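You operate a simulated robot arm through the tools that you are given. There is no shell and no other tool. Be economical: measure what you need, move in short steps, check, and stop when the job is done.

You are at the controls of a simulated two-armed robot. One attempt, no reset.

TASK
Fill the green and purple jars to their lines, stand them in the teal tray and turn the tap off.
Fine: jars from the steel bench; tap water, between each jar's two lines; third jar stays empty. Set down upright: what you pick out.

The check looks at the end state, three seconds after you hand in, the way a careful person would. Anything else that was tipped, shoved, dropped, spilled or broken makes it a failure.

THE ROBOT
Two 7-joint arms with two-finger parallel grippers on one trunk, on a base that drives. Base frame: it is fixed to the floor where the robot stands at the start and does not move with it; the origin is under the middle of the robot, x ahead of it, y to its left, z up. Lengths are in mm, angles in degrees, forces in N, time in s.
The left shoulder is at the start at [50, 187, 985], the right one opposite. With the tool pointing down near the work surface each hand reaches from about 100 to 660 mm from the robot's upright axis, wherever it stands, measured 20 degrees to its own side. Places, roughly: inside of the teal tray [400, 1200, 800]; tap lever [700, 0, 1200]. Payload 3.43 kg a hand.
The tool frame of a hand sits at the grasp point between the pads (the TCP): z along the fingers, y along the line on which they close. The tips reach 30 mm beyond it. Largest opening 94 mm; finger width 28, thickness 10; the body of the gripper, 50 by 96 mm, starts 55 mm behind the TCP.
Orientation is that of the tool frame in the base frame, as [roll, pitch, yaw] about the fixed x, y, z axes, in that order (R = Rz(yaw) Ry(pitch) Rx(roll)). With the fingers straight down and closing along the base's y, the tool's x points along the base's -x, its y along +y and its z along -z.

THE INTERFACE
- The arms move only by the tool arm_command. It takes "left_motion", "right_motion" or both (then of equal length, played together; a hand with none holds still); each is one flat list of numbers, 7 for each row, row after row: the gripper command, from -1 (shut) to 1 (fully open), values between in proportion, then the shift along the base's x, y, z in mm, then the turn, a rotation vector about the base's x, y, z in degrees. In form: [grip, dx, dy, dz, ax, ay, az, grip, dx, dy, dz, ax, ay, az, ...]. A call has 1 to 20 rows; each row is the pose to reach, as a shift and turn from the pose commanded when the call began. A row lasts 0.2 s, in which the tool goes at most 50 mm and 8.6 degrees; a call with a longer step from one row to the next is refused whole, and so is a gripper value outside its range. A pose out of reach is approached as far as the arm can. The call stops where the force on the tool passes 40 N (or 10 N more than at its start, if that is more) or the arm is blocked; 0.2 s more then pass. The fingers move at their own pace (about 153 mm/s each) and stop on an object; they squeeze with about 30 N. The grip force told is the motor's: it shows also when the fingers shut on nothing. Time passes only in rows, and 0.2 s behind the last, so rows that repeat a pose let the fingers close. It gives the time, the measured TCP pose, the force on the tool (base axes), the opening and the grip force at its end, in the units of the frame above (readings bear some noise), with the torque about the TCP (base axes, N m) and any sound that the robot's microphone picked up, and new pictures: "pictures" is both (left out), scene, wrist or none (wrist: the cameras of the hands that moved).
- Cameras (640 x 400 px; columns grow to the right, rows downward): "scene" is now at [143.1, 0.9, 1173.6]; the picture's right is [0.20, -0.98, 0.00], its down [-0.19, -0.04, -0.98] and it looks along [0.96, 0.20, -0.19] (base axes); focal length 243 px, centre (320, 200). "left" rides on the left gripper at [76, -14, -102] in its tool frame; the picture's right is [0.18, 0.98, 0.00], its down [-0.75, 0.14, -0.64] and it looks along [-0.63, 0.12, 0.77] (tool axes); focal length 243 px, centre (320, 200). "right" rides on the right gripper at [76, 14, -103] in its tool frame; the picture's right is [-0.18, 0.98, 0.00], its down [-0.75, -0.14, -0.64] and it looks along [-0.63, -0.12, 0.77] (tool axes); focal length 243 px, centre (320, 200). There is no depth. A picture from a camera that has moved, and an enlarged one, comes with that camera's place and axes in the base frame and with its lens. The place of the scene camera against the robot may be out by one fixed shift of up to 25 mm in any direction.
- raise_lower(by): slides the trunk up (or, below 0, down) by that many mm; the arms and the scene camera ride with it, the base frame stays. It gives what a move gives, with no picture.
- roll_base(legs): drives the robot by 1 to 6 legs, each [ahead, left, turn to the left] in mm, mm and degrees, along the robot's own axes; the way and the turn of a leg run together, so that a leg with both is an arc; at most 1500 mm and 180 degrees a leg. The arms and the cameras ride along, it lands a little off, and it stops where it bumps. It gives what a move gives, and a new picture of the scene camera.
- pan_tilt(pan, tilt): turns the head with the scene camera to pan (to the left, within 80 degrees either way) and tilt (down, from -29 to 69), counted from straight ahead of the robot. It gives what a move gives, and a new picture of the scene camera.
- zoom(camera, box): a new picture of the part [left, top, right, bottom] of that camera's present view, enlarged. It takes no simulated time.
- hand_in(): hands the job in; it is judged then, once.

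Go step by step. Nothing tells you exact positions but the pictures and the camera data: compare them with the known pose of the tool, close in by small moves and look again before you grip or let go. The budget is 120 turns and 260 pictures, counting those below and the enlarged ones. Unless the task says otherwise, let go and move clear before handing in.

The tools are called after ">>>" as name(argument=value, ...) on one line, values as JSON. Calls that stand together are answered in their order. arm_command: Moves the arms, as the interface text tells. Its arguments: {"type":"object","properties":{"left_motion":{"type":"array","items":{"type":"number"}},"right_motion":{"type":"array","items":{"type":"number"}},"pictures":{"type":"string","enum":["both","scene","wrist","none"]}},"required":[]} The other tools are called the same way: raise_lower (by) slides the trunk up or down; roll_base (legs) drives the base; pan_tilt (pan, tilt) turns the head that bears the scene camera; zoom (camera, box) takes an enlarged picture of a part of a camera's view; hand_in () hands the job in.

At the start:

```text
clock: 0.0
left_tool_pos: [401.1, 364.1, 1000.3]
left_tcp_rot: [-180.0, 0.0, -179.9]
left_force: [0.2, -1.1, -0.7]
left_torque: [0.01, 0.02, -0.01]
left_opening: 94.1
left_grip_force: 0.1
right_tool_pos: [336.6, -49.0, 1000.2]
right_tcp_rot: [179.9, -0.1, -179.9]
right_force: [0.6, -0.3, -0.2]
right_torque: [0.02, -0.03, 0.01]
right_opening: 93.9
right_grip_force: 0.1
trunk travel left (down, up): [-200.0, 232.0]
robot x, y, heading: [-1.3, 0.2, 0.1]
head pan, tilt: [11.6, 11.1]
```

scene: 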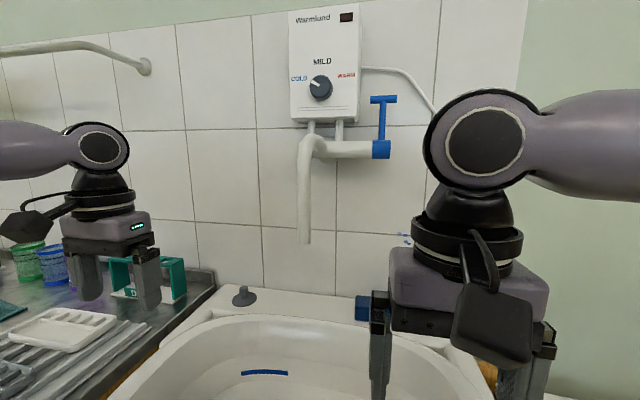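
right: 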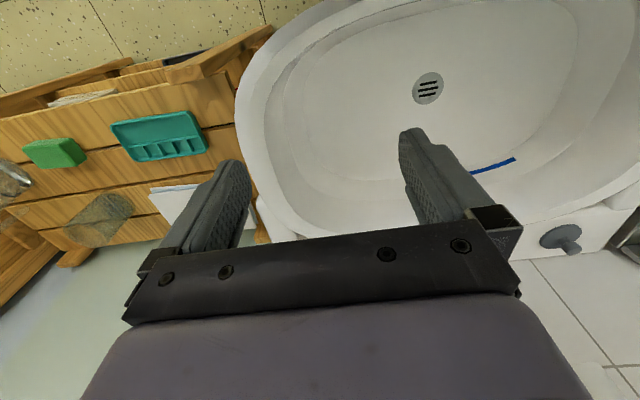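
left: 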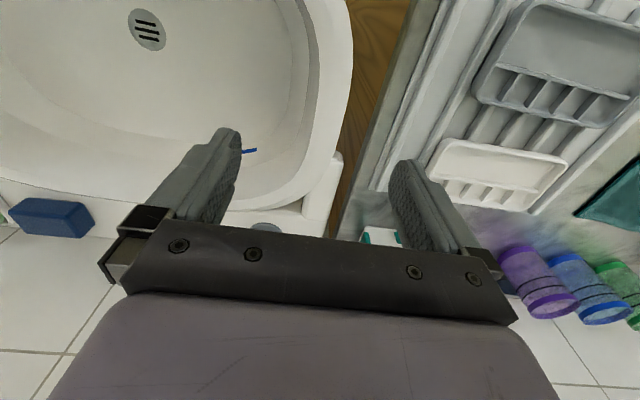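

I see a basin with a wall water heater and T-lever tap ahead, and jars on a steel bench to the left. I'll look closer at both.

>>> pan_tilt(pan=50, tilt=25)

>>> zoom(camera="left", box=[440, 200, 640, 340])

```text
clock: 1.1
left_tool_pos: [399.9, 363.6, 999.7]
left_tcp_rot: [-179.9, 0.0, -179.9]
left_force: [0.5, -0.8, 0.4]
left_torque: [0.0, -0.02, 0.03]
left_opening: 93.8
left_grip_force: 0.2
right_tool_pos: [338.8, -48.7, 999.6]
right_tcp_rot: [179.9, 0.0, 180.0]
right_force: [0.3, 0.1, -0.6]
right_torque: [0.0, 0.0, -0.01]
right_opening: 94.0
right_grip_force: 0.0
trunk travel left (down, up): [-200.0, 232.0]
robot x, y, heading: [1.1, 0.2, -0.3]
head pan, tilt: [50.0, 25.0]
camera scene: at [111.2, 52.6, 1151.0], right [0.77, -0.64, 0.0], down [-0.27, -0.32, -0.91], along [0.58, 0.69, -0.42], focal length 243 px, centre (320, 200)
```

scene: 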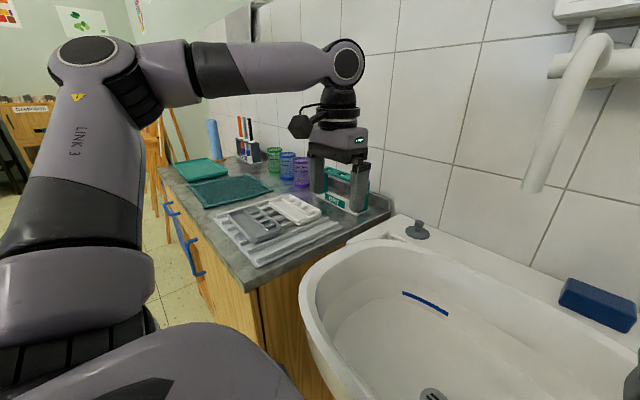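

```text
2.86 times, centred on (540, 270) of left
camera zoom: at [324.1, 349.7, 1103.2], right [-0.19, 0.98, 0.0], down [0.75, 0.14, 0.64], along [0.63, 0.12, -0.77], focal length 693 px, centre (-309, 0)
```

zoom: 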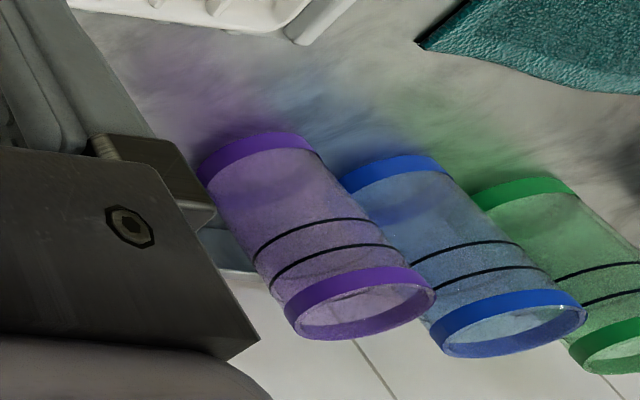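

>>> zoom(camera="scene", box=[150, 100, 400, 260])

>>> pan_tilt(pan=0, tilt=0)

>>> zoom(camera="scene", box=[200, 0, 450, 220])

```text
2.50 times, centred on (275, 180) of scene
camera zoom: at [111.2, 52.6, 1151.0], right [0.77, -0.64, 0.0], down [-0.27, -0.32, -0.91], along [0.58, 0.69, -0.42], focal length 607 px, centre (432, 250)
```

zoom: 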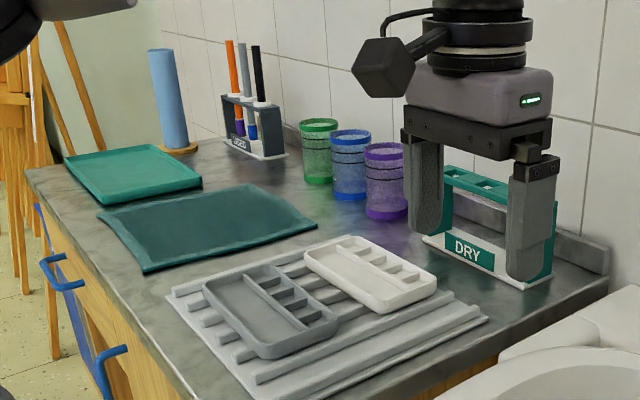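

```text
clock: 2.2
left_tool_pos: [401.6, 362.0, 1000.4]
left_tcp_rot: [180.0, -0.1, -179.9]
left_force: [0.5, 0.6, -0.2]
left_torque: [0.0, 0.01, 0.03]
left_opening: 94.0
left_grip_force: 0.1
right_tool_pos: [337.3, -48.3, 1000.0]
right_tcp_rot: [180.0, 0.0, -179.9]
right_force: [-0.8, 0.3, 0.0]
right_torque: [-0.02, -0.03, 0.0]
right_opening: 94.1
right_grip_force: 0.0
trunk travel left (down, up): [-200.0, 232.0]
robot x, y, heading: [2.1, 2.1, 0.1]
head pan, tilt: [0.0, 0.0]
camera scene: at [141.9, -17.8, 1191.3], right [0.0, -1.0, 0.0], down [0.0, 0.0, -1.0], along [1.0, 0.0, 0.0], focal length 243 px, centre (320, 200)
```

scene: 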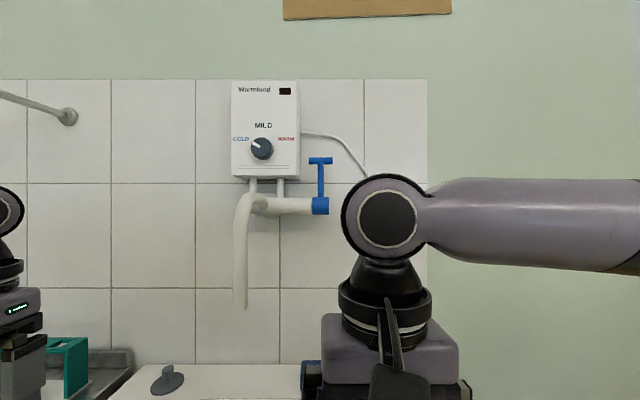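

```text
1.82 times, centred on (325, 110) of scene
camera zoom: at [141.9, -17.8, 1191.3], right [0.0, -1.0, 0.0], down [0.0, 0.0, -1.0], along [1.0, 0.0, 0.0], focal length 441 px, centre (311, 364)
```

zoom: 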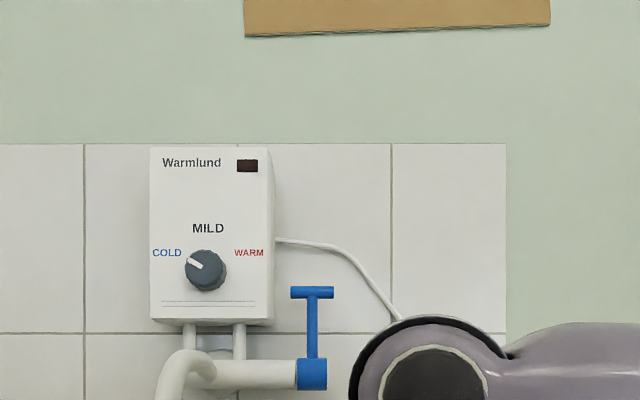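

The jars stand around [640, 820/930/1045] on the bench, the teal tray is at the far end past a dark mat, and the spout tip is near [482, 94, 1040]. I'll check the floor and base clearance before driving.

>>> pan_tilt(pan=30, tilt=65)

>>> pan_tilt(pan=78, tilt=40)

```text
clock: 3.6
left_tool_pos: [400.7, 364.0, 999.7]
left_tcp_rot: [-180.0, 0.0, -179.9]
left_force: [0.1, 0.5, 0.3]
left_torque: [0.01, 0.01, 0.04]
left_opening: 94.1
left_grip_force: 0.0
right_tool_pos: [337.8, -49.1, 1000.3]
right_tcp_rot: [179.9, 0.0, 180.0]
right_force: [1.1, -0.1, 0.3]
right_torque: [-0.03, 0.03, -0.02]
right_opening: 94.1
right_grip_force: 0.0
trunk travel left (down, up): [-200.0, 232.0]
robot x, y, heading: [0.0, -0.4, -0.0]
head pan, tilt: [30.0, 65.0]
camera scene: at [104.5, 12.5, 1095.4], right [0.5, -0.87, 0.0], down [-0.78, -0.45, -0.42], along [0.37, 0.21, -0.91], focal length 243 px, centre (320, 200)
```

scene: 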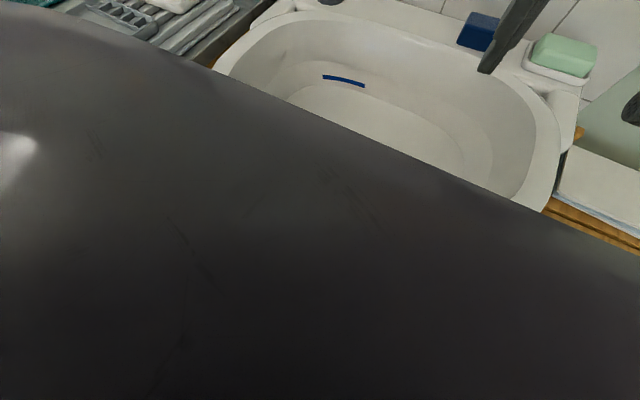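

```text
clock: 4.8
left_tool_pos: [400.8, 363.1, 999.7]
left_tcp_rot: [180.0, 0.0, -180.0]
left_force: [-0.5, 0.3, 0.2]
left_torque: [0.0, 0.0, 0.02]
left_opening: 94.0
left_grip_force: 0.0
right_tool_pos: [338.0, -48.9, 1000.2]
right_tcp_rot: [179.9, 0.1, 180.0]
right_force: [-0.1, -0.3, -0.7]
right_torque: [0.02, 0.02, -0.03]
right_opening: 94.0
right_grip_force: 0.1
trunk travel left (down, up): [-200.0, 232.0]
robot x, y, heading: [-0.7, 0.8, -0.2]
head pan, tilt: [78.0, 40.0]
camera scene: at [69.6, 65.2, 1127.6], right [0.98, -0.21, 0.0], down [-0.13, -0.63, -0.77], along [0.16, 0.75, -0.64], focal length 243 px, centre (320, 200)
```

scene: 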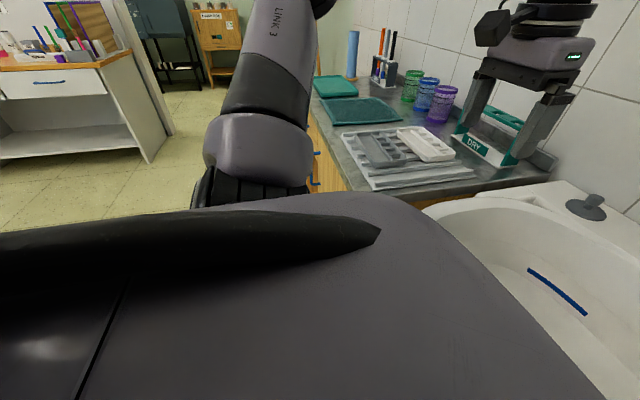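

The floor on the left looks clear. I'll drive sideways along the bench so the purple jar is in front of the left arm.

>>> roll_base(legs=[[0, 300, 0], [0, 330, 0]])

>>> pan_tilt(pan=10, tilt=25)

```text
clock: 7.3
left_tool_pos: [400.1, 589.4, 998.7]
left_tcp_rot: [-179.9, -0.1, 179.9]
left_force: [0.7, 0.6, 0.1]
left_torque: [0.03, 0.0, 0.0]
left_opening: 94.1
left_grip_force: 0.1
right_tool_pos: [335.2, 178.4, 1000.4]
right_tcp_rot: [180.0, 0.0, 179.8]
right_force: [-0.6, -0.2, -0.3]
right_torque: [-0.05, 0.02, 0.01]
right_opening: 94.1
right_grip_force: 0.1
trunk travel left (down, up): [-200.0, 232.0]
robot x, y, heading: [0.9, 230.0, -0.2]
head pan, tilt: [78.0, 40.0]
stopped in leg 1: the robot was blocked; the commanded pose is now the measured one
camera scene: at [68.1, 292.9, 1127.7], right [0.98, -0.21, 0.0], down [-0.14, -0.63, -0.77], along [0.16, 0.75, -0.64], focal length 243 px, centre (320, 200)
```

scene: 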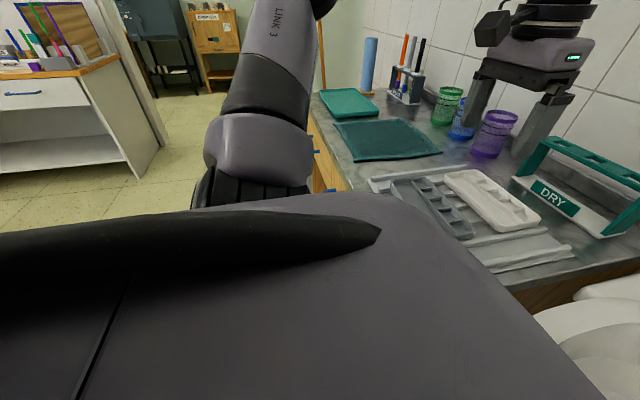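

```text
clock: 8.7
left_tool_pos: [400.0, 589.6, 1000.2]
left_tcp_rot: [-179.8, -0.1, 180.0]
left_force: [0.9, -0.1, -0.1]
left_torque: [0.0, 0.0, 0.02]
left_opening: 94.1
left_grip_force: 0.2
right_tool_pos: [334.5, 177.9, 1000.3]
right_tcp_rot: [180.0, 0.0, 179.8]
right_force: [0.2, 0.6, 0.1]
right_torque: [0.0, -0.01, -0.03]
right_opening: 94.1
right_grip_force: 0.0
trunk travel left (down, up): [-200.0, 232.0]
robot x, y, heading: [-1.0, 226.9, -0.4]
head pan, tilt: [10.0, 25.0]
camera scene: at [140.7, 225.3, 1151.0], right [0.17, -0.99, 0.0], down [-0.42, -0.07, -0.91], along [0.89, 0.15, -0.42], focal length 243 px, centre (320, 200)
```

scene: 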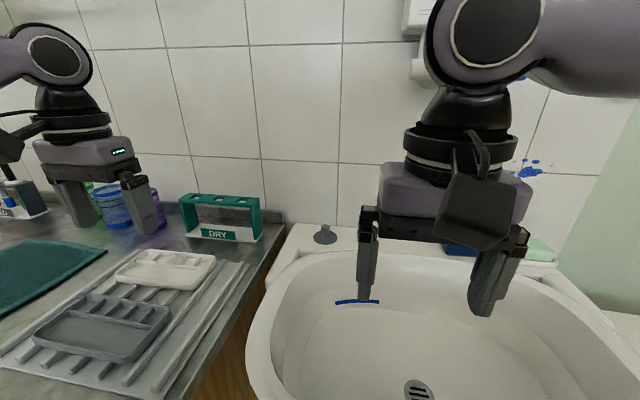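

The base bumped the bench front at y=230, so it's deeper than the bench edge. I'll back off before going left.

>>> roll_base(legs=[[-120, 0, 0], [0, 420, 0]])

```text
clock: 13.8
left_tool_pos: [281.6, 1010.3, 999.8]
left_tcp_rot: [-179.9, 0.0, -180.0]
left_force: [0.2, 0.8, -0.8]
left_torque: [0.0, 0.03, 0.02]
left_opening: 93.9
left_grip_force: 0.1
right_tool_pos: [216.6, 597.7, 999.7]
right_tcp_rot: [179.9, -0.1, 179.9]
right_force: [-0.1, -0.3, 0.8]
right_torque: [0.02, 0.01, -0.02]
right_opening: 94.2
right_grip_force: 0.1
trunk travel left (down, up): [-200.0, 232.0]
robot x, y, heading: [-119.0, 648.9, -0.4]
head pan, tilt: [10.0, 25.0]
camera scene: at [22.7, 645.1, 1151.0], right [0.17, -0.99, 0.0], down [-0.42, -0.07, -0.91], along [0.89, 0.15, -0.42], focal length 243 px, centre (320, 200)
```

scene: 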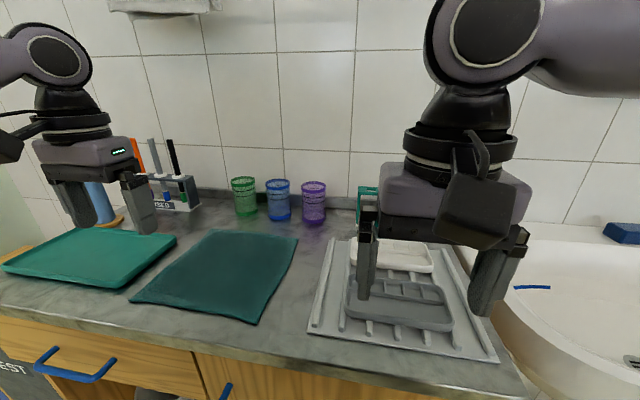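

Clear now. I'll zoom on the jars to locate them from this viewpoint.

>>> zoom(camera="scene", box=[210, 150, 350, 240])

>>> zoom(camera="scene", box=[0, 160, 300, 360])

```text
4.44 times, centred on (280, 195) of scene
camera zoom: at [22.7, 645.1, 1151.0], right [0.17, -0.99, 0.0], down [-0.42, -0.07, -0.91], along [0.89, 0.15, -0.42], focal length 1078 px, centre (498, 222)
```

zoom: 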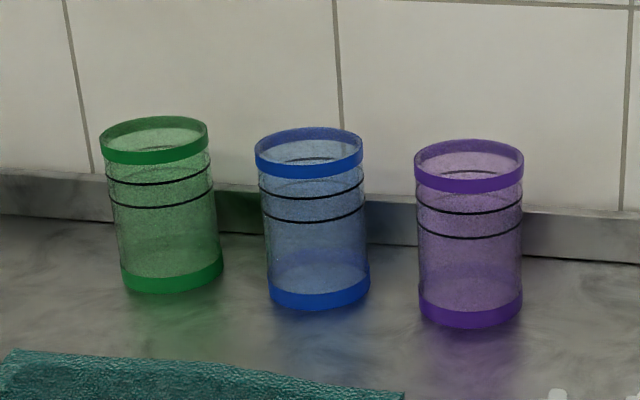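

```text
2.00 times, centred on (150, 260) of scene
camera zoom: at [22.7, 645.1, 1151.0], right [0.17, -0.99, 0.0], down [-0.42, -0.07, -0.91], along [0.89, 0.15, -0.42], focal length 485 px, centre (660, 80)
```

zoom: 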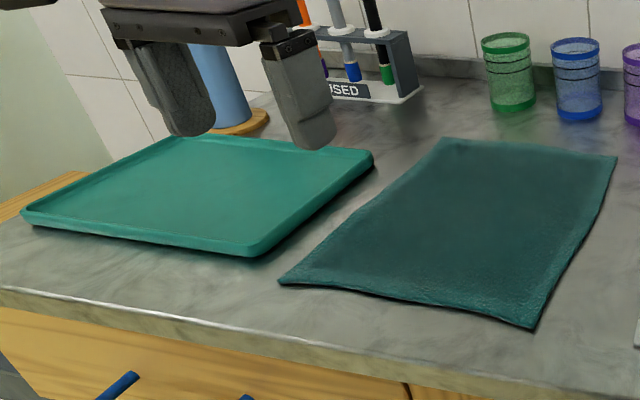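

Purple jar is around [625, 790], about 67 mm wide and 100 tall, with the fill lines at about 65 % and 84 % of height. I'll tilt the left hand 50° forward and bring it in front of the purple jar, still high.

>>> arm_command(left_motion=[1, 20, -22, 0, 0, -5, 0, 1, 40, -44, 0, 0, -10, 0, 1, 60, -66, 0, 0, -15, 0, 1, 80, -88, 0, 0, -20, 0, 1, 100, -110, 0, 0, -25, 0, 1, 120, -132, 0, 0, -30, 0, 1, 140, -154, 0, 0, -35, 0, 1, 160, -176, 0, 0, -40, 0, 1, 180, -198, 0, 0, -45, 0, 1, 200, -220, -20, 0, -50, 0, 1, 200, -220, -50, 0, -50, 0])

```text
clock: 16.2
left_tool_pos: [474.4, 804.0, 950.2]
left_tcp_rot: [-179.8, 50.1, -179.9]
left_force: [0.9, 0.4, -0.6]
left_torque: [0.04, -0.03, 0.0]
left_opening: 93.8
left_grip_force: 0.0
left hand out of reach, approached as far as the arm can: row 10, 11
right_tool_pos: [216.8, 597.8, 1001.0]
right_tcp_rot: [180.0, 0.0, 180.0]
right_force: [0.6, -0.1, 0.3]
right_torque: [-0.01, 0.05, 0.03]
right_opening: 94.1
right_grip_force: 0.0
trunk travel left (down, up): [-200.0, 232.0]
robot x, y, heading: [-123.1, 650.3, -0.3]
head pan, tilt: [10.0, 25.0]
camera scene: at [22.7, 645.2, 1151.0], right [0.17, -0.99, 0.0], down [-0.42, -0.07, -0.91], along [0.89, 0.15, -0.42], focal length 243 px, centre (320, 200)
camera left: at [346.0, 789.3, 957.8], right [-0.12, 0.98, -0.14], down [-0.01, 0.14, 0.99], along [0.99, 0.12, -0.01], focal length 243 px, centre (320, 200)
```

scene: 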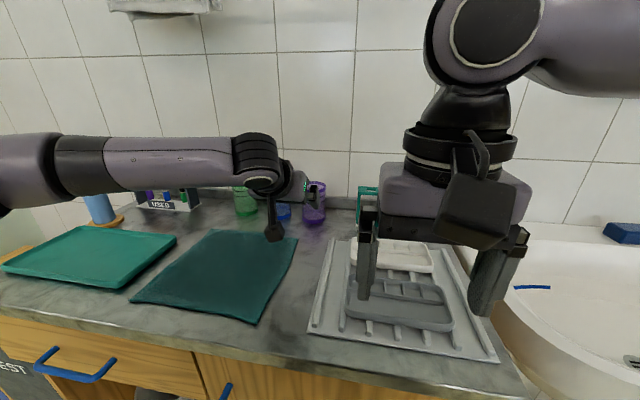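
left: 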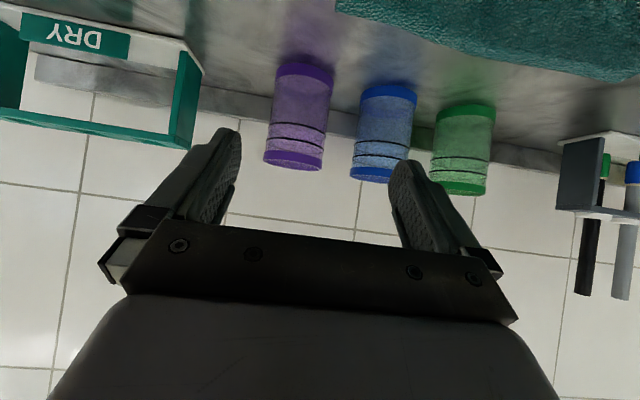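

The arm hit a reach limit with the elbow out to the side. I'll shift the base right so the jar lies on the hand's natural 20° side, then re-approach.

>>> roll_base(legs=[[0, -190, 0]])

>>> arm_command(left_motion=[1, 0, 40, 0, 0, 0, 0, 1, 0, 80, 0, 0, 0, 0, 1, 0, 120, 0, 0, 0, 0, 1, 0, 160, 0, 0, 0, 0, 1, 0, 180, 0, 0, 0, 0, 1, 30, 180, 0, 0, 0, 0, 1, 60, 180, 0, 0, 0, 0])

```text
clock: 18.4
left_tool_pos: [473.4, 613.1, 949.1]
left_tcp_rot: [-179.8, 50.0, 179.9]
left_force: [-0.7, -0.3, 0.8]
left_torque: [-0.02, 0.02, -0.01]
left_opening: 94.2
left_grip_force: 0.0
right_tool_pos: [216.0, 408.7, 999.6]
right_tcp_rot: [-180.0, -0.1, 179.8]
right_force: [0.5, 0.0, -0.5]
right_torque: [0.03, 0.02, -0.01]
right_opening: 93.8
right_grip_force: 0.0
trunk travel left (down, up): [-200.0, 232.0]
robot x, y, heading: [-118.6, 460.2, -0.1]
head pan, tilt: [10.0, 25.0]
camera scene: at [21.9, 456.2, 1151.0], right [0.17, -0.99, 0.0], down [-0.42, -0.07, -0.91], along [0.89, 0.15, -0.42], focal length 243 px, centre (320, 200)
```

scene: 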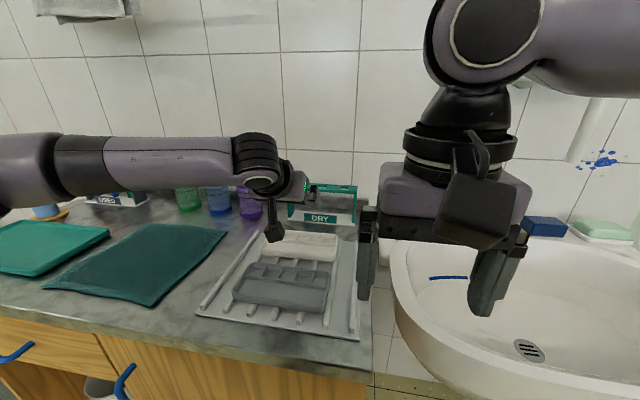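

```text
clock: 20.1
left_tool_pos: [532.6, 793.6, 949.2]
left_tcp_rot: [-179.9, 50.0, 179.9]
left_force: [-0.1, 0.6, 0.1]
left_torque: [0.05, 0.04, -0.03]
left_opening: 94.1
left_grip_force: 0.0
right_tool_pos: [215.1, 408.6, 999.7]
right_tcp_rot: [179.9, -0.1, 179.8]
right_force: [0.3, 0.8, -1.2]
right_torque: [-0.05, 0.0, 0.0]
right_opening: 93.6
right_grip_force: 0.0
trunk travel left (down, up): [-200.0, 232.0]
robot x, y, heading: [-121.4, 459.3, -0.3]
head pan, tilt: [10.0, 25.0]
camera scene: at [22.2, 456.2, 1150.9], right [0.17, -0.99, 0.0], down [-0.42, -0.07, -0.91], along [0.89, 0.15, -0.42], focal length 243 px, centre (320, 200)
camera left: at [405.5, 779.8, 958.5], right [-0.11, 0.98, -0.14], down [-0.01, 0.14, 0.99], along [0.99, 0.11, -0.01], focal length 243 px, centre (320, 200)
```

scene: 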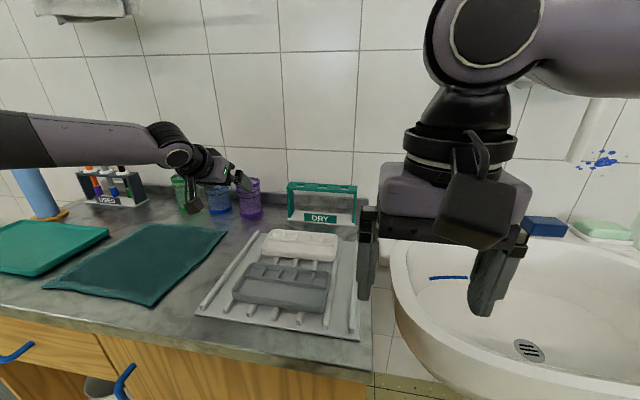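
left: 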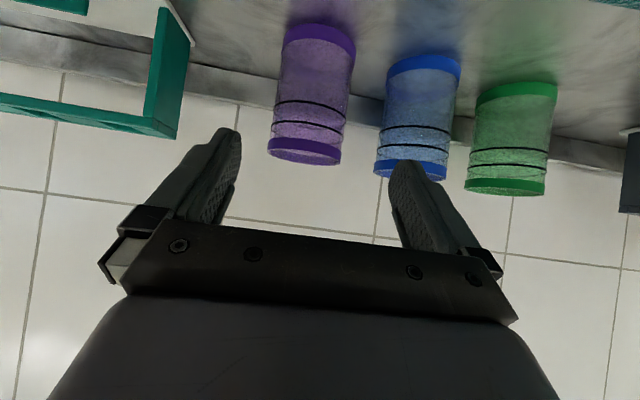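

The arm reaches now. Purple triangulates to about [618, 785], base z≈816, rim ≈921. Descending in front of it, then I'll look before closing in.

>>> arm_command(left_motion=[1, -20, -8, -20, 0, 0, 0, 1, -20, -8, -50, 0, 0, 0, 1, -20, -8, -72, 0, 0, 0])

>>> zoom(camera="scene", box=[150, 130, 310, 230])

```text
clock: 20.9
left_tool_pos: [512.5, 785.7, 877.1]
left_tcp_rot: [-179.8, 50.0, 180.0]
left_force: [-0.1, 0.0, -0.1]
left_torque: [0.02, 0.01, -0.01]
left_opening: 94.2
left_grip_force: 0.0
right_tool_pos: [216.8, 409.1, 1000.3]
right_tcp_rot: [-179.9, 0.0, 179.8]
right_force: [0.0, 0.7, 0.1]
right_torque: [0.01, 0.04, 0.02]
right_opening: 94.0
right_grip_force: 0.2
trunk travel left (down, up): [-200.0, 232.0]
robot x, y, heading: [-120.0, 457.8, -0.1]
head pan, tilt: [10.0, 25.0]
camera scene: at [22.1, 456.4, 1151.0], right [0.17, -0.99, 0.0], down [-0.42, -0.07, -0.91], along [0.89, 0.15, -0.42], focal length 243 px, centre (320, 200)
camera left: at [384.8, 772.2, 885.3], right [-0.11, 0.98, -0.14], down [-0.01, 0.14, 0.99], along [0.99, 0.11, -0.01], focal length 243 px, centre (320, 200)
```

scene: 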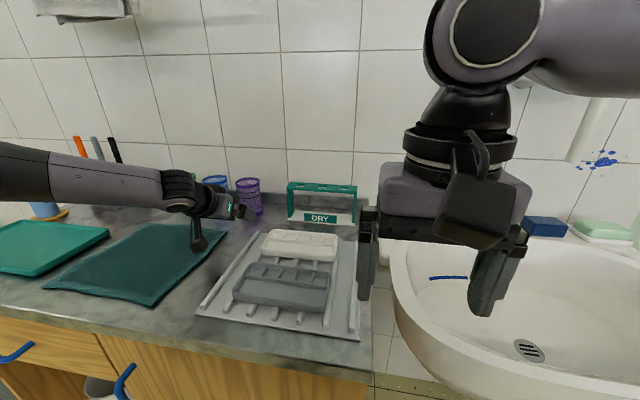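
left: 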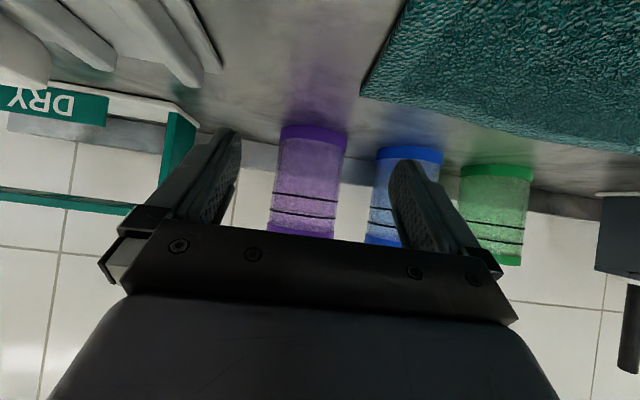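

```text
4.00 times, centred on (230, 180) of scene
camera zoom: at [22.1, 456.4, 1151.0], right [0.17, -0.99, 0.0], down [-0.42, -0.07, -0.91], along [0.89, 0.15, -0.42], focal length 971 px, centre (680, 280)
```

zoom: 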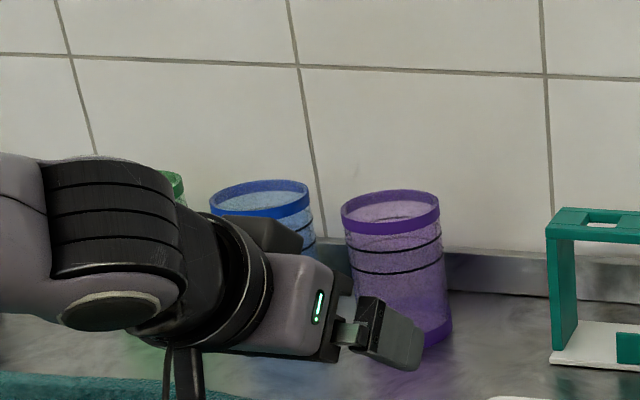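

Purple axis is at about y=782, base z≈820, and blue is ~100 mm further left. I'll narrow the opening to ~80 mm to keep clear of blue and slide in around purple.

>>> arm_command(left_motion=[0.7, 0, -3, 0, 0, 0, 0, 0.7, 25, -3, 0, 0, 0, 0, 0.7, 50, -3, 0, 0, 0, 0, 0.7, 70, -3, 0, 0, 0, 0], pictures="wrist")

```text
clock: 21.9
left_tool_pos: [582.8, 781.1, 878.4]
left_tcp_rot: [-179.9, 50.0, 179.9]
left_force: [0.1, -0.1, -0.9]
left_torque: [0.0, 0.02, 0.04]
left_opening: 79.6
left_grip_force: 0.1
right_tool_pos: [217.0, 409.4, 1000.1]
right_tcp_rot: [-180.0, 0.0, 179.8]
right_force: [0.9, -0.4, -0.2]
right_torque: [-0.04, 0.04, -0.03]
right_opening: 94.2
right_grip_force: 0.0
trunk travel left (down, up): [-200.0, 232.0]
robot x, y, heading: [-122.8, 458.7, -0.2]
head pan, tilt: [10.0, 25.0]
camera left: at [455.5, 769.4, 886.2], right [-0.11, 0.98, -0.14], down [-0.01, 0.14, 0.99], along [0.99, 0.11, -0.01], focal length 243 px, centre (320, 200)
```

left: 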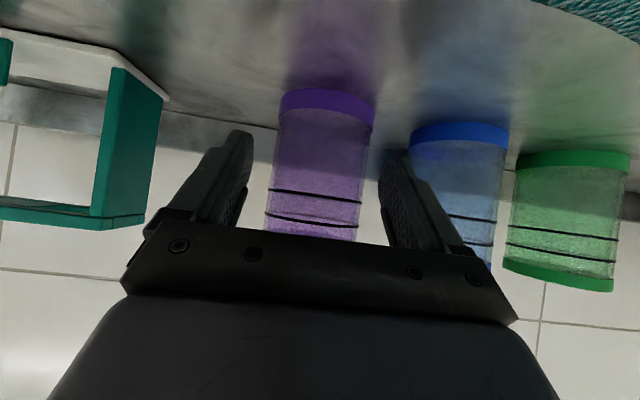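

Well centred; axis x ≈ 625. Moving 32 mm further and closing.

>>> arm_command(left_motion=[0.7, 16, 0, 0, 0, 0, 0, 0.7, 32, 0, 0, 0, 0, 0, 0.3, 32, 0, 0, 0, 0, 0, -0.3, 32, 0, 0, 0, 0, 0, -0.3, 32, 0, 0, 0, 0, 0], pictures="wrist")

```text
clock: 23.1
left_tool_pos: [589.7, 789.7, 884.8]
left_tcp_rot: [-179.8, 50.0, 179.9]
left_force: [-0.5, 0.1, -0.1]
left_torque: [0.02, -0.01, -0.02]
left_opening: 59.3
left_grip_force: 29.9
left hand out of reach, approached as far as the arm can: row 1, 2, 3, 4, 5
right_tool_pos: [216.6, 409.8, 999.8]
right_tcp_rot: [-180.0, 0.0, 179.9]
right_force: [0.3, 0.7, -1.1]
right_torque: [-0.01, -0.02, -0.02]
right_opening: 93.8
right_grip_force: 0.1
trunk travel left (down, up): [-200.0, 232.0]
robot x, y, heading: [-120.8, 463.2, -0.3]
head pan, tilt: [10.0, 25.0]
camera left: at [461.4, 776.1, 893.0], right [-0.11, 0.98, -0.14], down [-0.01, 0.14, 0.99], along [0.99, 0.11, -0.01], focal length 243 px, centre (320, 200)
```

left: 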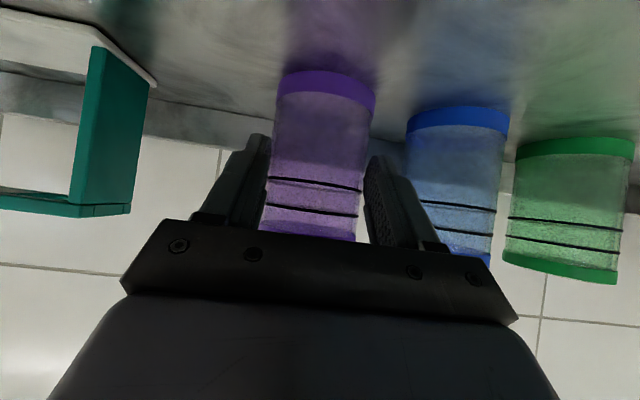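

The arm's reach ran out and the fingers closed off-axis. I'll open, back out, and bring the base a bit closer.

>>> arm_command(left_motion=[0.7, 0, 0, 0, 0, 0, 0, 0.7, 0, 0, 0, 0, 0, 0, 0.7, -30, 0, 0, 0, 0, 0, 0.7, -60, 0, 0, 0, 0, 0, 0.7, -90, 0, 0, 0, 0, 0, 0.7, -120, 0, 0, 0, 0, 0], pictures="wrist")

>>> roll_base(legs=[[40, 0, 0]])

```text
clock: 24.4
left_tool_pos: [469.6, 788.9, 884.3]
left_tcp_rot: [-179.9, 50.1, -180.0]
left_force: [-0.1, 0.0, 0.0]
left_torque: [0.03, 0.01, 0.0]
left_opening: 80.1
left_grip_force: 0.0
right_tool_pos: [216.2, 410.0, 999.9]
right_tcp_rot: [-179.9, 0.1, 179.8]
right_force: [0.0, -0.4, -0.4]
right_torque: [0.0, 0.0, -0.03]
right_opening: 94.2
right_grip_force: 0.1
trunk travel left (down, up): [-200.0, 232.0]
robot x, y, heading: [-119.5, 461.0, -0.4]
head pan, tilt: [10.0, 25.0]
camera left: at [341.2, 776.2, 892.9], right [-0.12, 0.98, -0.14], down [-0.01, 0.14, 0.99], along [0.99, 0.12, -0.01], focal length 243 px, centre (320, 200)
```

left: 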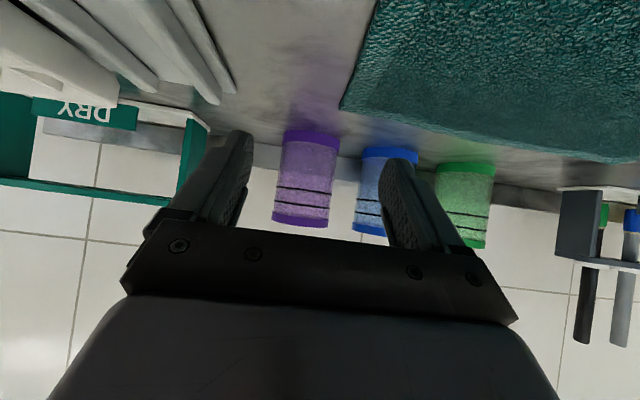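

```text
clock: 25.5
left_tool_pos: [509.8, 790.4, 885.3]
left_tcp_rot: [-179.8, 50.0, -180.0]
left_force: [-1.3, 0.2, 0.1]
left_torque: [0.02, -0.03, -0.02]
left_opening: 80.0
left_grip_force: 0.0
right_tool_pos: [254.8, 408.3, 999.3]
right_tcp_rot: [-179.9, -0.1, 179.8]
right_force: [0.6, -0.8, 0.2]
right_torque: [-0.01, -0.01, -0.03]
right_opening: 94.1
right_grip_force: 0.1
trunk travel left (down, up): [-200.0, 232.0]
robot x, y, heading: [-78.6, 456.2, -0.3]
head pan, tilt: [10.0, 25.0]
stopped in leg 1: the robot was blocked; the commanded pose is now the measured one
camera scene: at [60.5, 456.1, 1151.0], right [0.17, -0.99, 0.0], down [-0.42, -0.07, -0.91], along [0.89, 0.15, -0.42], focal length 243 px, centre (320, 200)
```

scene: 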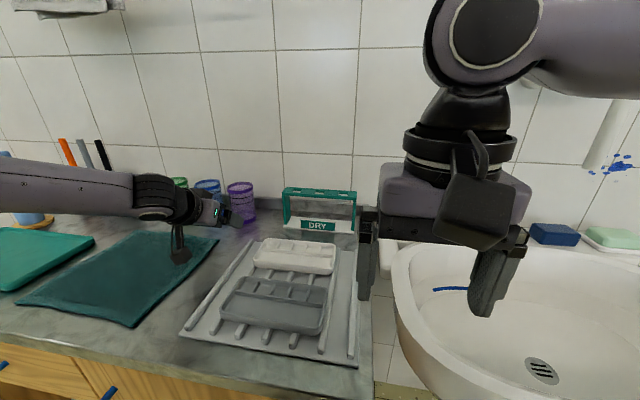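

Base is now 40 mm closer (just touching the bench). The purple jar is still upright at about y≈786; approaching again.

>>> arm_command(left_motion=[0.75, 0, -4, -7, 0, 0, 0, 0.75, 30, -4, -7, 0, 0, 0, 0.75, 60, -4, -7, 0, 0, 0, 0.75, 90, -4, -7, 0, 0, 0, 0.75, 104, -4, -7, 0, 0, 0], pictures="wrist")

```text
clock: 26.7
left_tool_pos: [612.0, 786.3, 878.2]
left_tcp_rot: [-180.0, 50.0, -180.0]
left_force: [0.1, -0.6, 0.6]
left_torque: [0.02, 0.01, -0.04]
left_opening: 82.3
left_grip_force: 0.0
right_tool_pos: [255.3, 408.8, 999.9]
right_tcp_rot: [179.9, -0.1, 179.8]
right_force: [0.2, -0.8, -0.2]
right_torque: [0.01, 0.02, 0.03]
right_opening: 94.0
right_grip_force: 0.1
trunk travel left (down, up): [-200.0, 232.0]
robot x, y, heading: [-80.3, 455.8, -0.5]
head pan, tilt: [10.0, 25.0]
camera left: at [484.7, 773.0, 885.8], right [-0.12, 0.98, -0.14], down [-0.01, 0.14, 0.99], along [0.99, 0.12, -0.01], focal length 243 px, centre (320, 200)
```

left: 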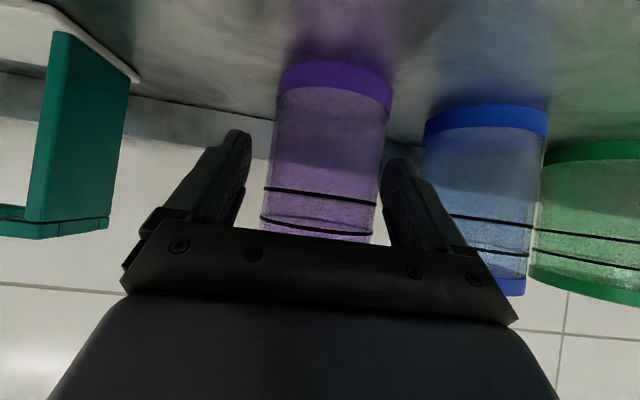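

Depth is right; the jar sits a few mm toward +y within the fingers. Adjusting +4 mm and closing.

>>> arm_command(left_motion=[0.75, 2, 4, 0, 0, 0, 0, 0.55, 2, 4, 0, 0, 0, 0, 0.4, 2, 4, 0, 0, 0, 0, 0.2, 2, 4, 0, 0, 0, 0, -0.3, 2, 4, 0, 0, 0, 0, -0.3, 2, 4, 0, 0, 0, 0], pictures="wrist")

```text
clock: 28.1
left_tool_pos: [614.7, 790.1, 878.1]
left_tcp_rot: [-180.0, 50.0, 180.0]
left_force: [0.5, 0.6, -0.3]
left_torque: [-0.03, 0.0, 0.01]
left_opening: 65.4
left_grip_force: 30.2
right_tool_pos: [254.7, 408.5, 998.6]
right_tcp_rot: [-180.0, -0.1, 179.9]
right_force: [0.1, -0.1, -0.7]
right_torque: [0.0, 0.0, -0.02]
right_opening: 94.0
right_grip_force: 0.1
trunk travel left (down, up): [-200.0, 232.0]
robot x, y, heading: [-83.1, 460.2, -0.5]
head pan, tilt: [10.0, 25.0]
camera left: at [486.3, 776.9, 885.7], right [-0.12, 0.98, -0.14], down [-0.01, 0.14, 0.99], along [0.99, 0.12, -0.01], focal length 243 px, centre (320, 200)
```

left: 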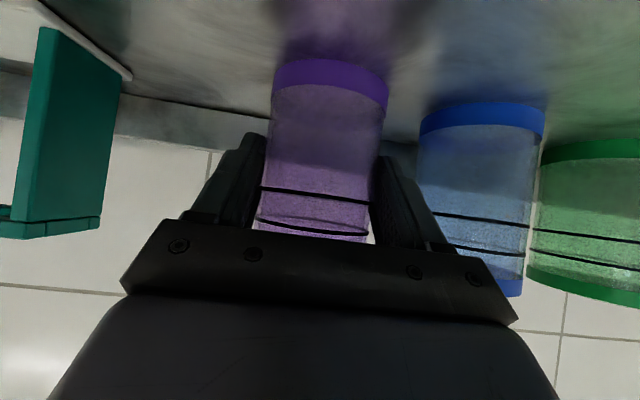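

Firm grip at 65.4 mm. Lifting straight up and a bit back.

>>> arm_command(left_motion=[-0.5, 0, 0, 15, 0, 0, 0, -0.5, 0, 0, 40, 0, 0, 0, -0.5, 0, 0, 70, 0, 0, 0, -0.5, -20, 0, 100, 0, 0, 0, -0.5, -50, 0, 125, 0, 0, 0, -0.5, -90, 0, 130, 0, 0, 0, -0.5, -125, 0, 130, 0, 0, 0])

```text
clock: 29.7
left_tool_pos: [487.6, 789.5, 1007.6]
left_tcp_rot: [-179.9, 50.0, 180.0]
left_force: [0.4, -0.3, -1.4]
left_torque: [0.01, 0.03, 0.0]
left_opening: 64.8
left_grip_force: 29.8
right_tool_pos: [254.3, 408.9, 999.8]
right_tcp_rot: [179.9, 0.0, 179.8]
right_force: [0.6, -0.2, -0.1]
right_torque: [-0.01, 0.0, 0.0]
right_opening: 94.1
right_grip_force: 0.2
trunk travel left (down, up): [-200.0, 232.0]
robot x, y, heading: [-83.8, 457.0, -0.2]
head pan, tilt: [10.0, 25.0]
camera scene: at [60.2, 456.2, 1151.0], right [0.17, -0.99, 0.0], down [-0.42, -0.07, -0.91], along [0.89, 0.15, -0.42], focal length 243 px, centre (320, 200)
camera left: at [359.9, 776.2, 1016.6], right [-0.12, 0.98, -0.14], down [-0.01, 0.14, 0.99], along [0.99, 0.12, -0.01], focal length 243 px, centre (320, 200)
```

scene: 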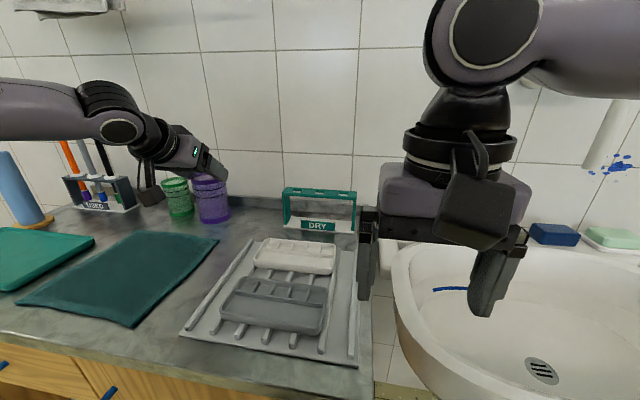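
left: 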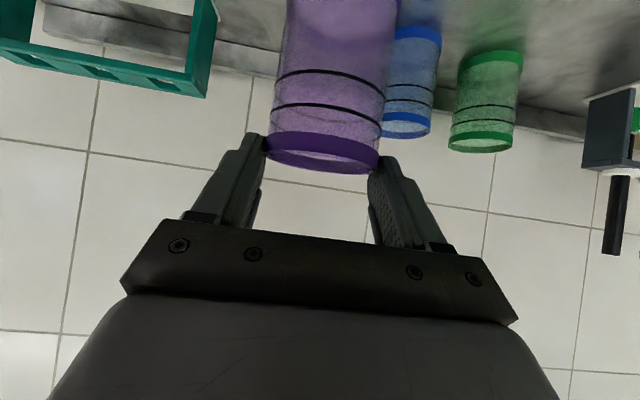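

The jar has slid down in the fingers (rim now between the pads). I'll check whether it is still slipping.

>>> arm_command(left_motion=[-1, 0, 0, 0, 0, 0, 0], pictures="wrist")

>>> zoom(camera="scene", box=[120, 120, 280, 220])

```text
clock: 30.1
left_tool_pos: [488.7, 789.7, 1008.0]
left_tcp_rot: [-180.0, 50.1, -180.0]
left_force: [-0.3, 0.4, -0.4]
left_torque: [-0.01, 0.01, 0.02]
left_opening: 64.7
left_grip_force: 30.0
right_tool_pos: [254.8, 408.2, 998.9]
right_tcp_rot: [-180.0, -0.1, 179.8]
right_force: [-0.2, -0.4, 0.2]
right_torque: [0.01, -0.04, -0.01]
right_opening: 93.9
right_grip_force: 0.2
trunk travel left (down, up): [-200.0, 232.0]
robot x, y, heading: [-83.1, 459.9, -0.3]
head pan, tilt: [10.0, 25.0]
camera left: at [360.4, 776.3, 1016.2], right [-0.12, 0.98, -0.14], down [-0.01, 0.14, 0.99], along [0.99, 0.12, -0.01], focal length 243 px, centre (320, 200)
```

left: 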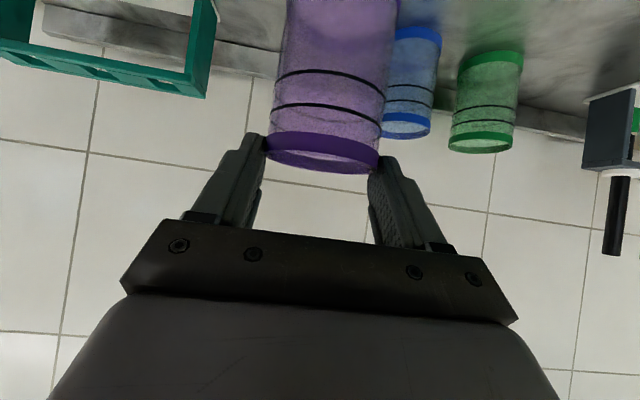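

```text
4.00 times, centred on (200, 170) of scene
camera zoom: at [60.5, 456.2, 1151.0], right [0.17, -0.99, 0.0], down [-0.42, -0.07, -0.91], along [0.89, 0.15, -0.42], focal length 971 px, centre (800, 320)
```

zoom: 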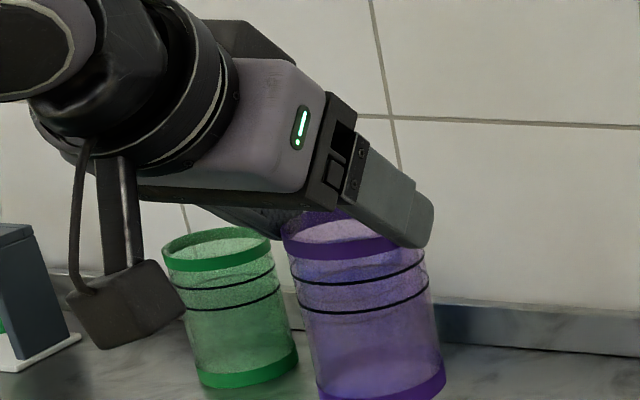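

It isn't slipping now, but the jar slid ~50 mm and hangs by its rim at the fingertips. I'll gently set it back where it stood and regrip better.

>>> arm_command(left_motion=[-1, 25, 0, 0, 0, 0, 0, -1, 50, 0, 0, 0, 0, 0, -1, 75, 0, 0, 0, 0, 0, -1, 100, 0, 0, 0, 0, 0, -1, 118, 0, 0, 0, 0, 0, -1, 123, 0, -20, 0, 0, 0, -1, 123, 0, -40, 0, 0, 0, -1, 123, 0, -60, 0, 0, 0], pictures="wrist")

>>> zoom(camera="scene", box=[170, 120, 330, 220])

```text
clock: 31.9
left_tool_pos: [611.4, 790.5, 946.8]
left_tcp_rot: [-179.9, 50.0, 179.9]
left_force: [0.2, 0.1, -0.8]
left_torque: [0.03, 0.0, 0.01]
left_opening: 64.3
left_grip_force: 29.5
right_tool_pos: [255.3, 409.8, 999.8]
right_tcp_rot: [-179.9, 0.0, 179.9]
right_force: [0.0, 0.0, 0.3]
right_torque: [-0.02, -0.01, 0.01]
right_opening: 93.9
right_grip_force: 0.1
trunk travel left (down, up): [-200.0, 232.0]
robot x, y, heading: [-82.1, 457.6, -0.1]
head pan, tilt: [10.0, 25.0]
camera left: at [483.6, 777.3, 954.7], right [-0.12, 0.98, -0.14], down [-0.01, 0.14, 0.99], along [0.99, 0.12, -0.01], focal length 243 px, centre (320, 200)
```

left: 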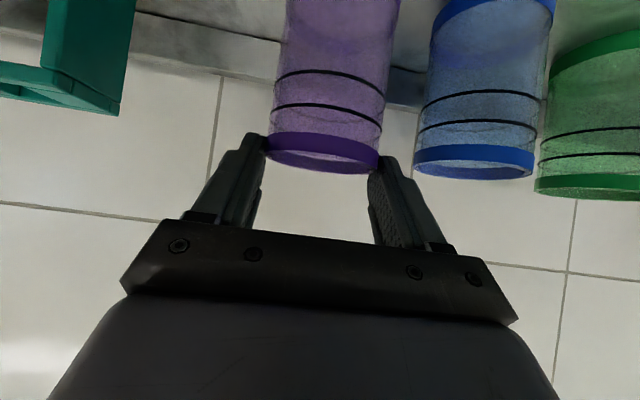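

```text
4.00 times, centred on (250, 170) of scene
camera zoom: at [60.4, 456.2, 1151.0], right [0.17, -0.99, 0.0], down [-0.42, -0.07, -0.91], along [0.89, 0.15, -0.42], focal length 971 px, centre (600, 320)
```

zoom: 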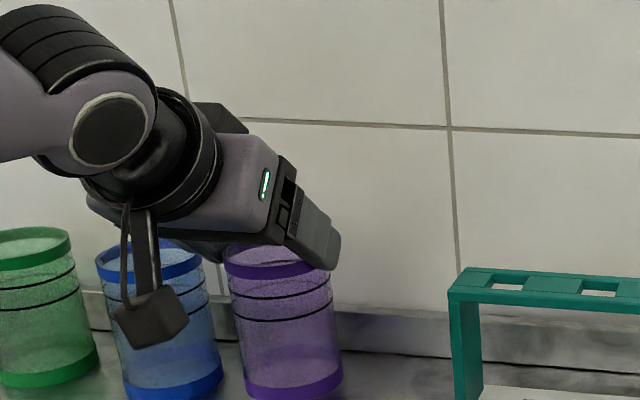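

The jar is upright and nearly down. Lowering in small steps until it rests.

>>> arm_command(left_motion=[-1, 0, 0, -4, 0, 0, 0, -1, 0, 0, -8, 0, 0, 0, -1, 0, 0, -12, 0, 0, 0, -1, 0, 0, -16, 0, 0, 0], pictures="wrist")

```text
clock: 32.9
left_tool_pos: [611.1, 789.8, 934.9]
left_tcp_rot: [-179.9, 50.4, 179.9]
left_force: [-2.1, 1.7, 10.2]
left_torque: [0.21, 0.36, -0.02]
left_opening: 64.7
left_grip_force: 29.8
right_tool_pos: [253.9, 408.6, 999.6]
right_tcp_rot: [-180.0, 0.0, 179.8]
right_force: [-0.6, -0.5, 0.2]
right_torque: [-0.01, 0.02, -0.02]
right_opening: 93.9
right_grip_force: 0.1
trunk travel left (down, up): [-200.0, 232.0]
robot x, y, heading: [-86.2, 456.8, -0.2]
head pan, tilt: [10.0, 25.0]
camera left: at [483.7, 776.4, 942.4], right [-0.11, 0.98, -0.14], down [-0.01, 0.14, 0.99], along [0.99, 0.12, 0.0], focal length 243 px, centre (320, 200)
```

left: 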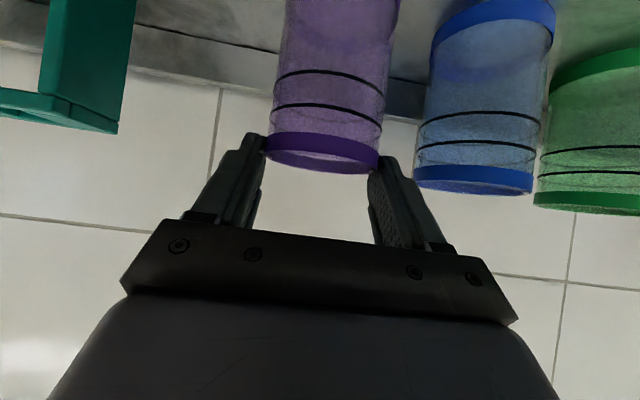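

Contact with the bench: it took 10 N without slipping, so the rim band grips well (the smooth body is what slid). I'll regrip slightly lower and deeper with the pads centred on that band.

>>> arm_command(left_motion=[-1, 0, 0, 4, 0, 0, 0, 0.6, 0, 0, 4, 0, 0, 0, 0.6, 0, 0, 4, 0, 0, 0, 0.6, 4, 0, -6, 0, 0, 0, 0.6, 6, 0, -8, 0, 0, 0, 0.3, 6, 0, -8, 0, 0, 0, -1, 6, 0, -8, 0, 0, 0, -1, 6, 0, -8, 0, 0, 0], pictures="wrist")

```text
clock: 34.7
left_tool_pos: [618.2, 789.7, 923.1]
left_tcp_rot: [-179.9, 50.0, 179.9]
left_force: [0.3, -0.7, -0.5]
left_torque: [-0.01, 0.01, -0.03]
left_opening: 65.0
left_grip_force: 29.8
right_tool_pos: [255.9, 408.0, 999.6]
right_tcp_rot: [-180.0, 0.0, 179.8]
right_force: [-0.6, 0.5, -0.6]
right_torque: [-0.03, -0.03, 0.03]
right_opening: 93.9
right_grip_force: 0.0
trunk travel left (down, up): [-200.0, 232.0]
robot x, y, heading: [-83.0, 456.1, -0.5]
head pan, tilt: [10.0, 25.0]
camera left: at [490.2, 776.6, 931.8], right [-0.12, 0.98, -0.14], down [-0.01, 0.14, 0.99], along [0.99, 0.12, -0.01], focal length 243 px, centre (320, 200)
```

left: 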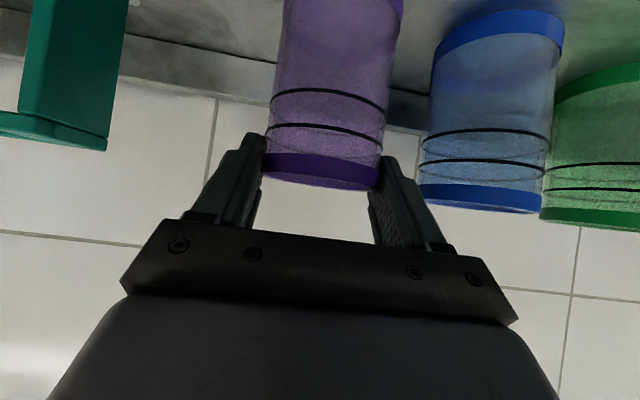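

Regripped 9 mm lower. Test lift of 30 mm, slowly.

>>> arm_command(left_motion=[-1, 0, 0, 5, 0, 0, 0, -1, 0, 0, 12, 0, 0, 0, -1, 0, 0, 20, 0, 0, 0, -1, 0, 0, 30, 0, 0, 0], pictures="wrist")

```text
clock: 35.7
left_tool_pos: [617.6, 789.3, 954.0]
left_tcp_rot: [-179.7, 50.0, -179.9]
left_force: [-0.1, 0.2, 0.1]
left_torque: [0.01, 0.01, 0.0]
left_opening: 64.7
left_grip_force: 30.4
right_tool_pos: [255.6, 407.8, 999.4]
right_tcp_rot: [180.0, -0.2, 179.8]
right_force: [-0.4, 0.8, 0.1]
right_torque: [0.02, 0.01, 0.01]
right_opening: 93.9
right_grip_force: 0.0
trunk travel left (down, up): [-200.0, 232.0]
robot x, y, heading: [-83.1, 461.2, -0.5]
head pan, tilt: [10.0, 25.0]
camera left: at [489.8, 775.8, 961.7], right [-0.12, 0.98, -0.14], down [-0.01, 0.14, 0.99], along [0.99, 0.12, -0.01], focal length 243 px, centre (320, 200)
```

left: 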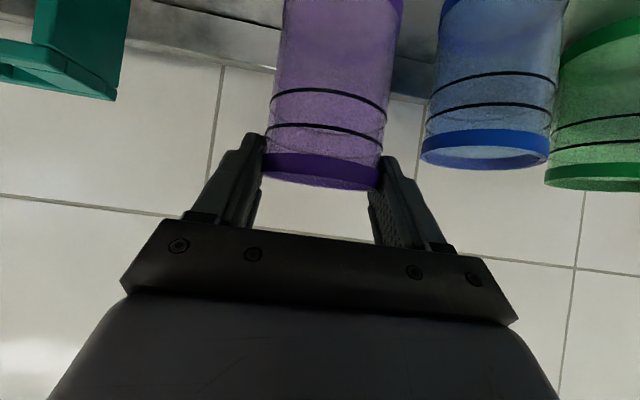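

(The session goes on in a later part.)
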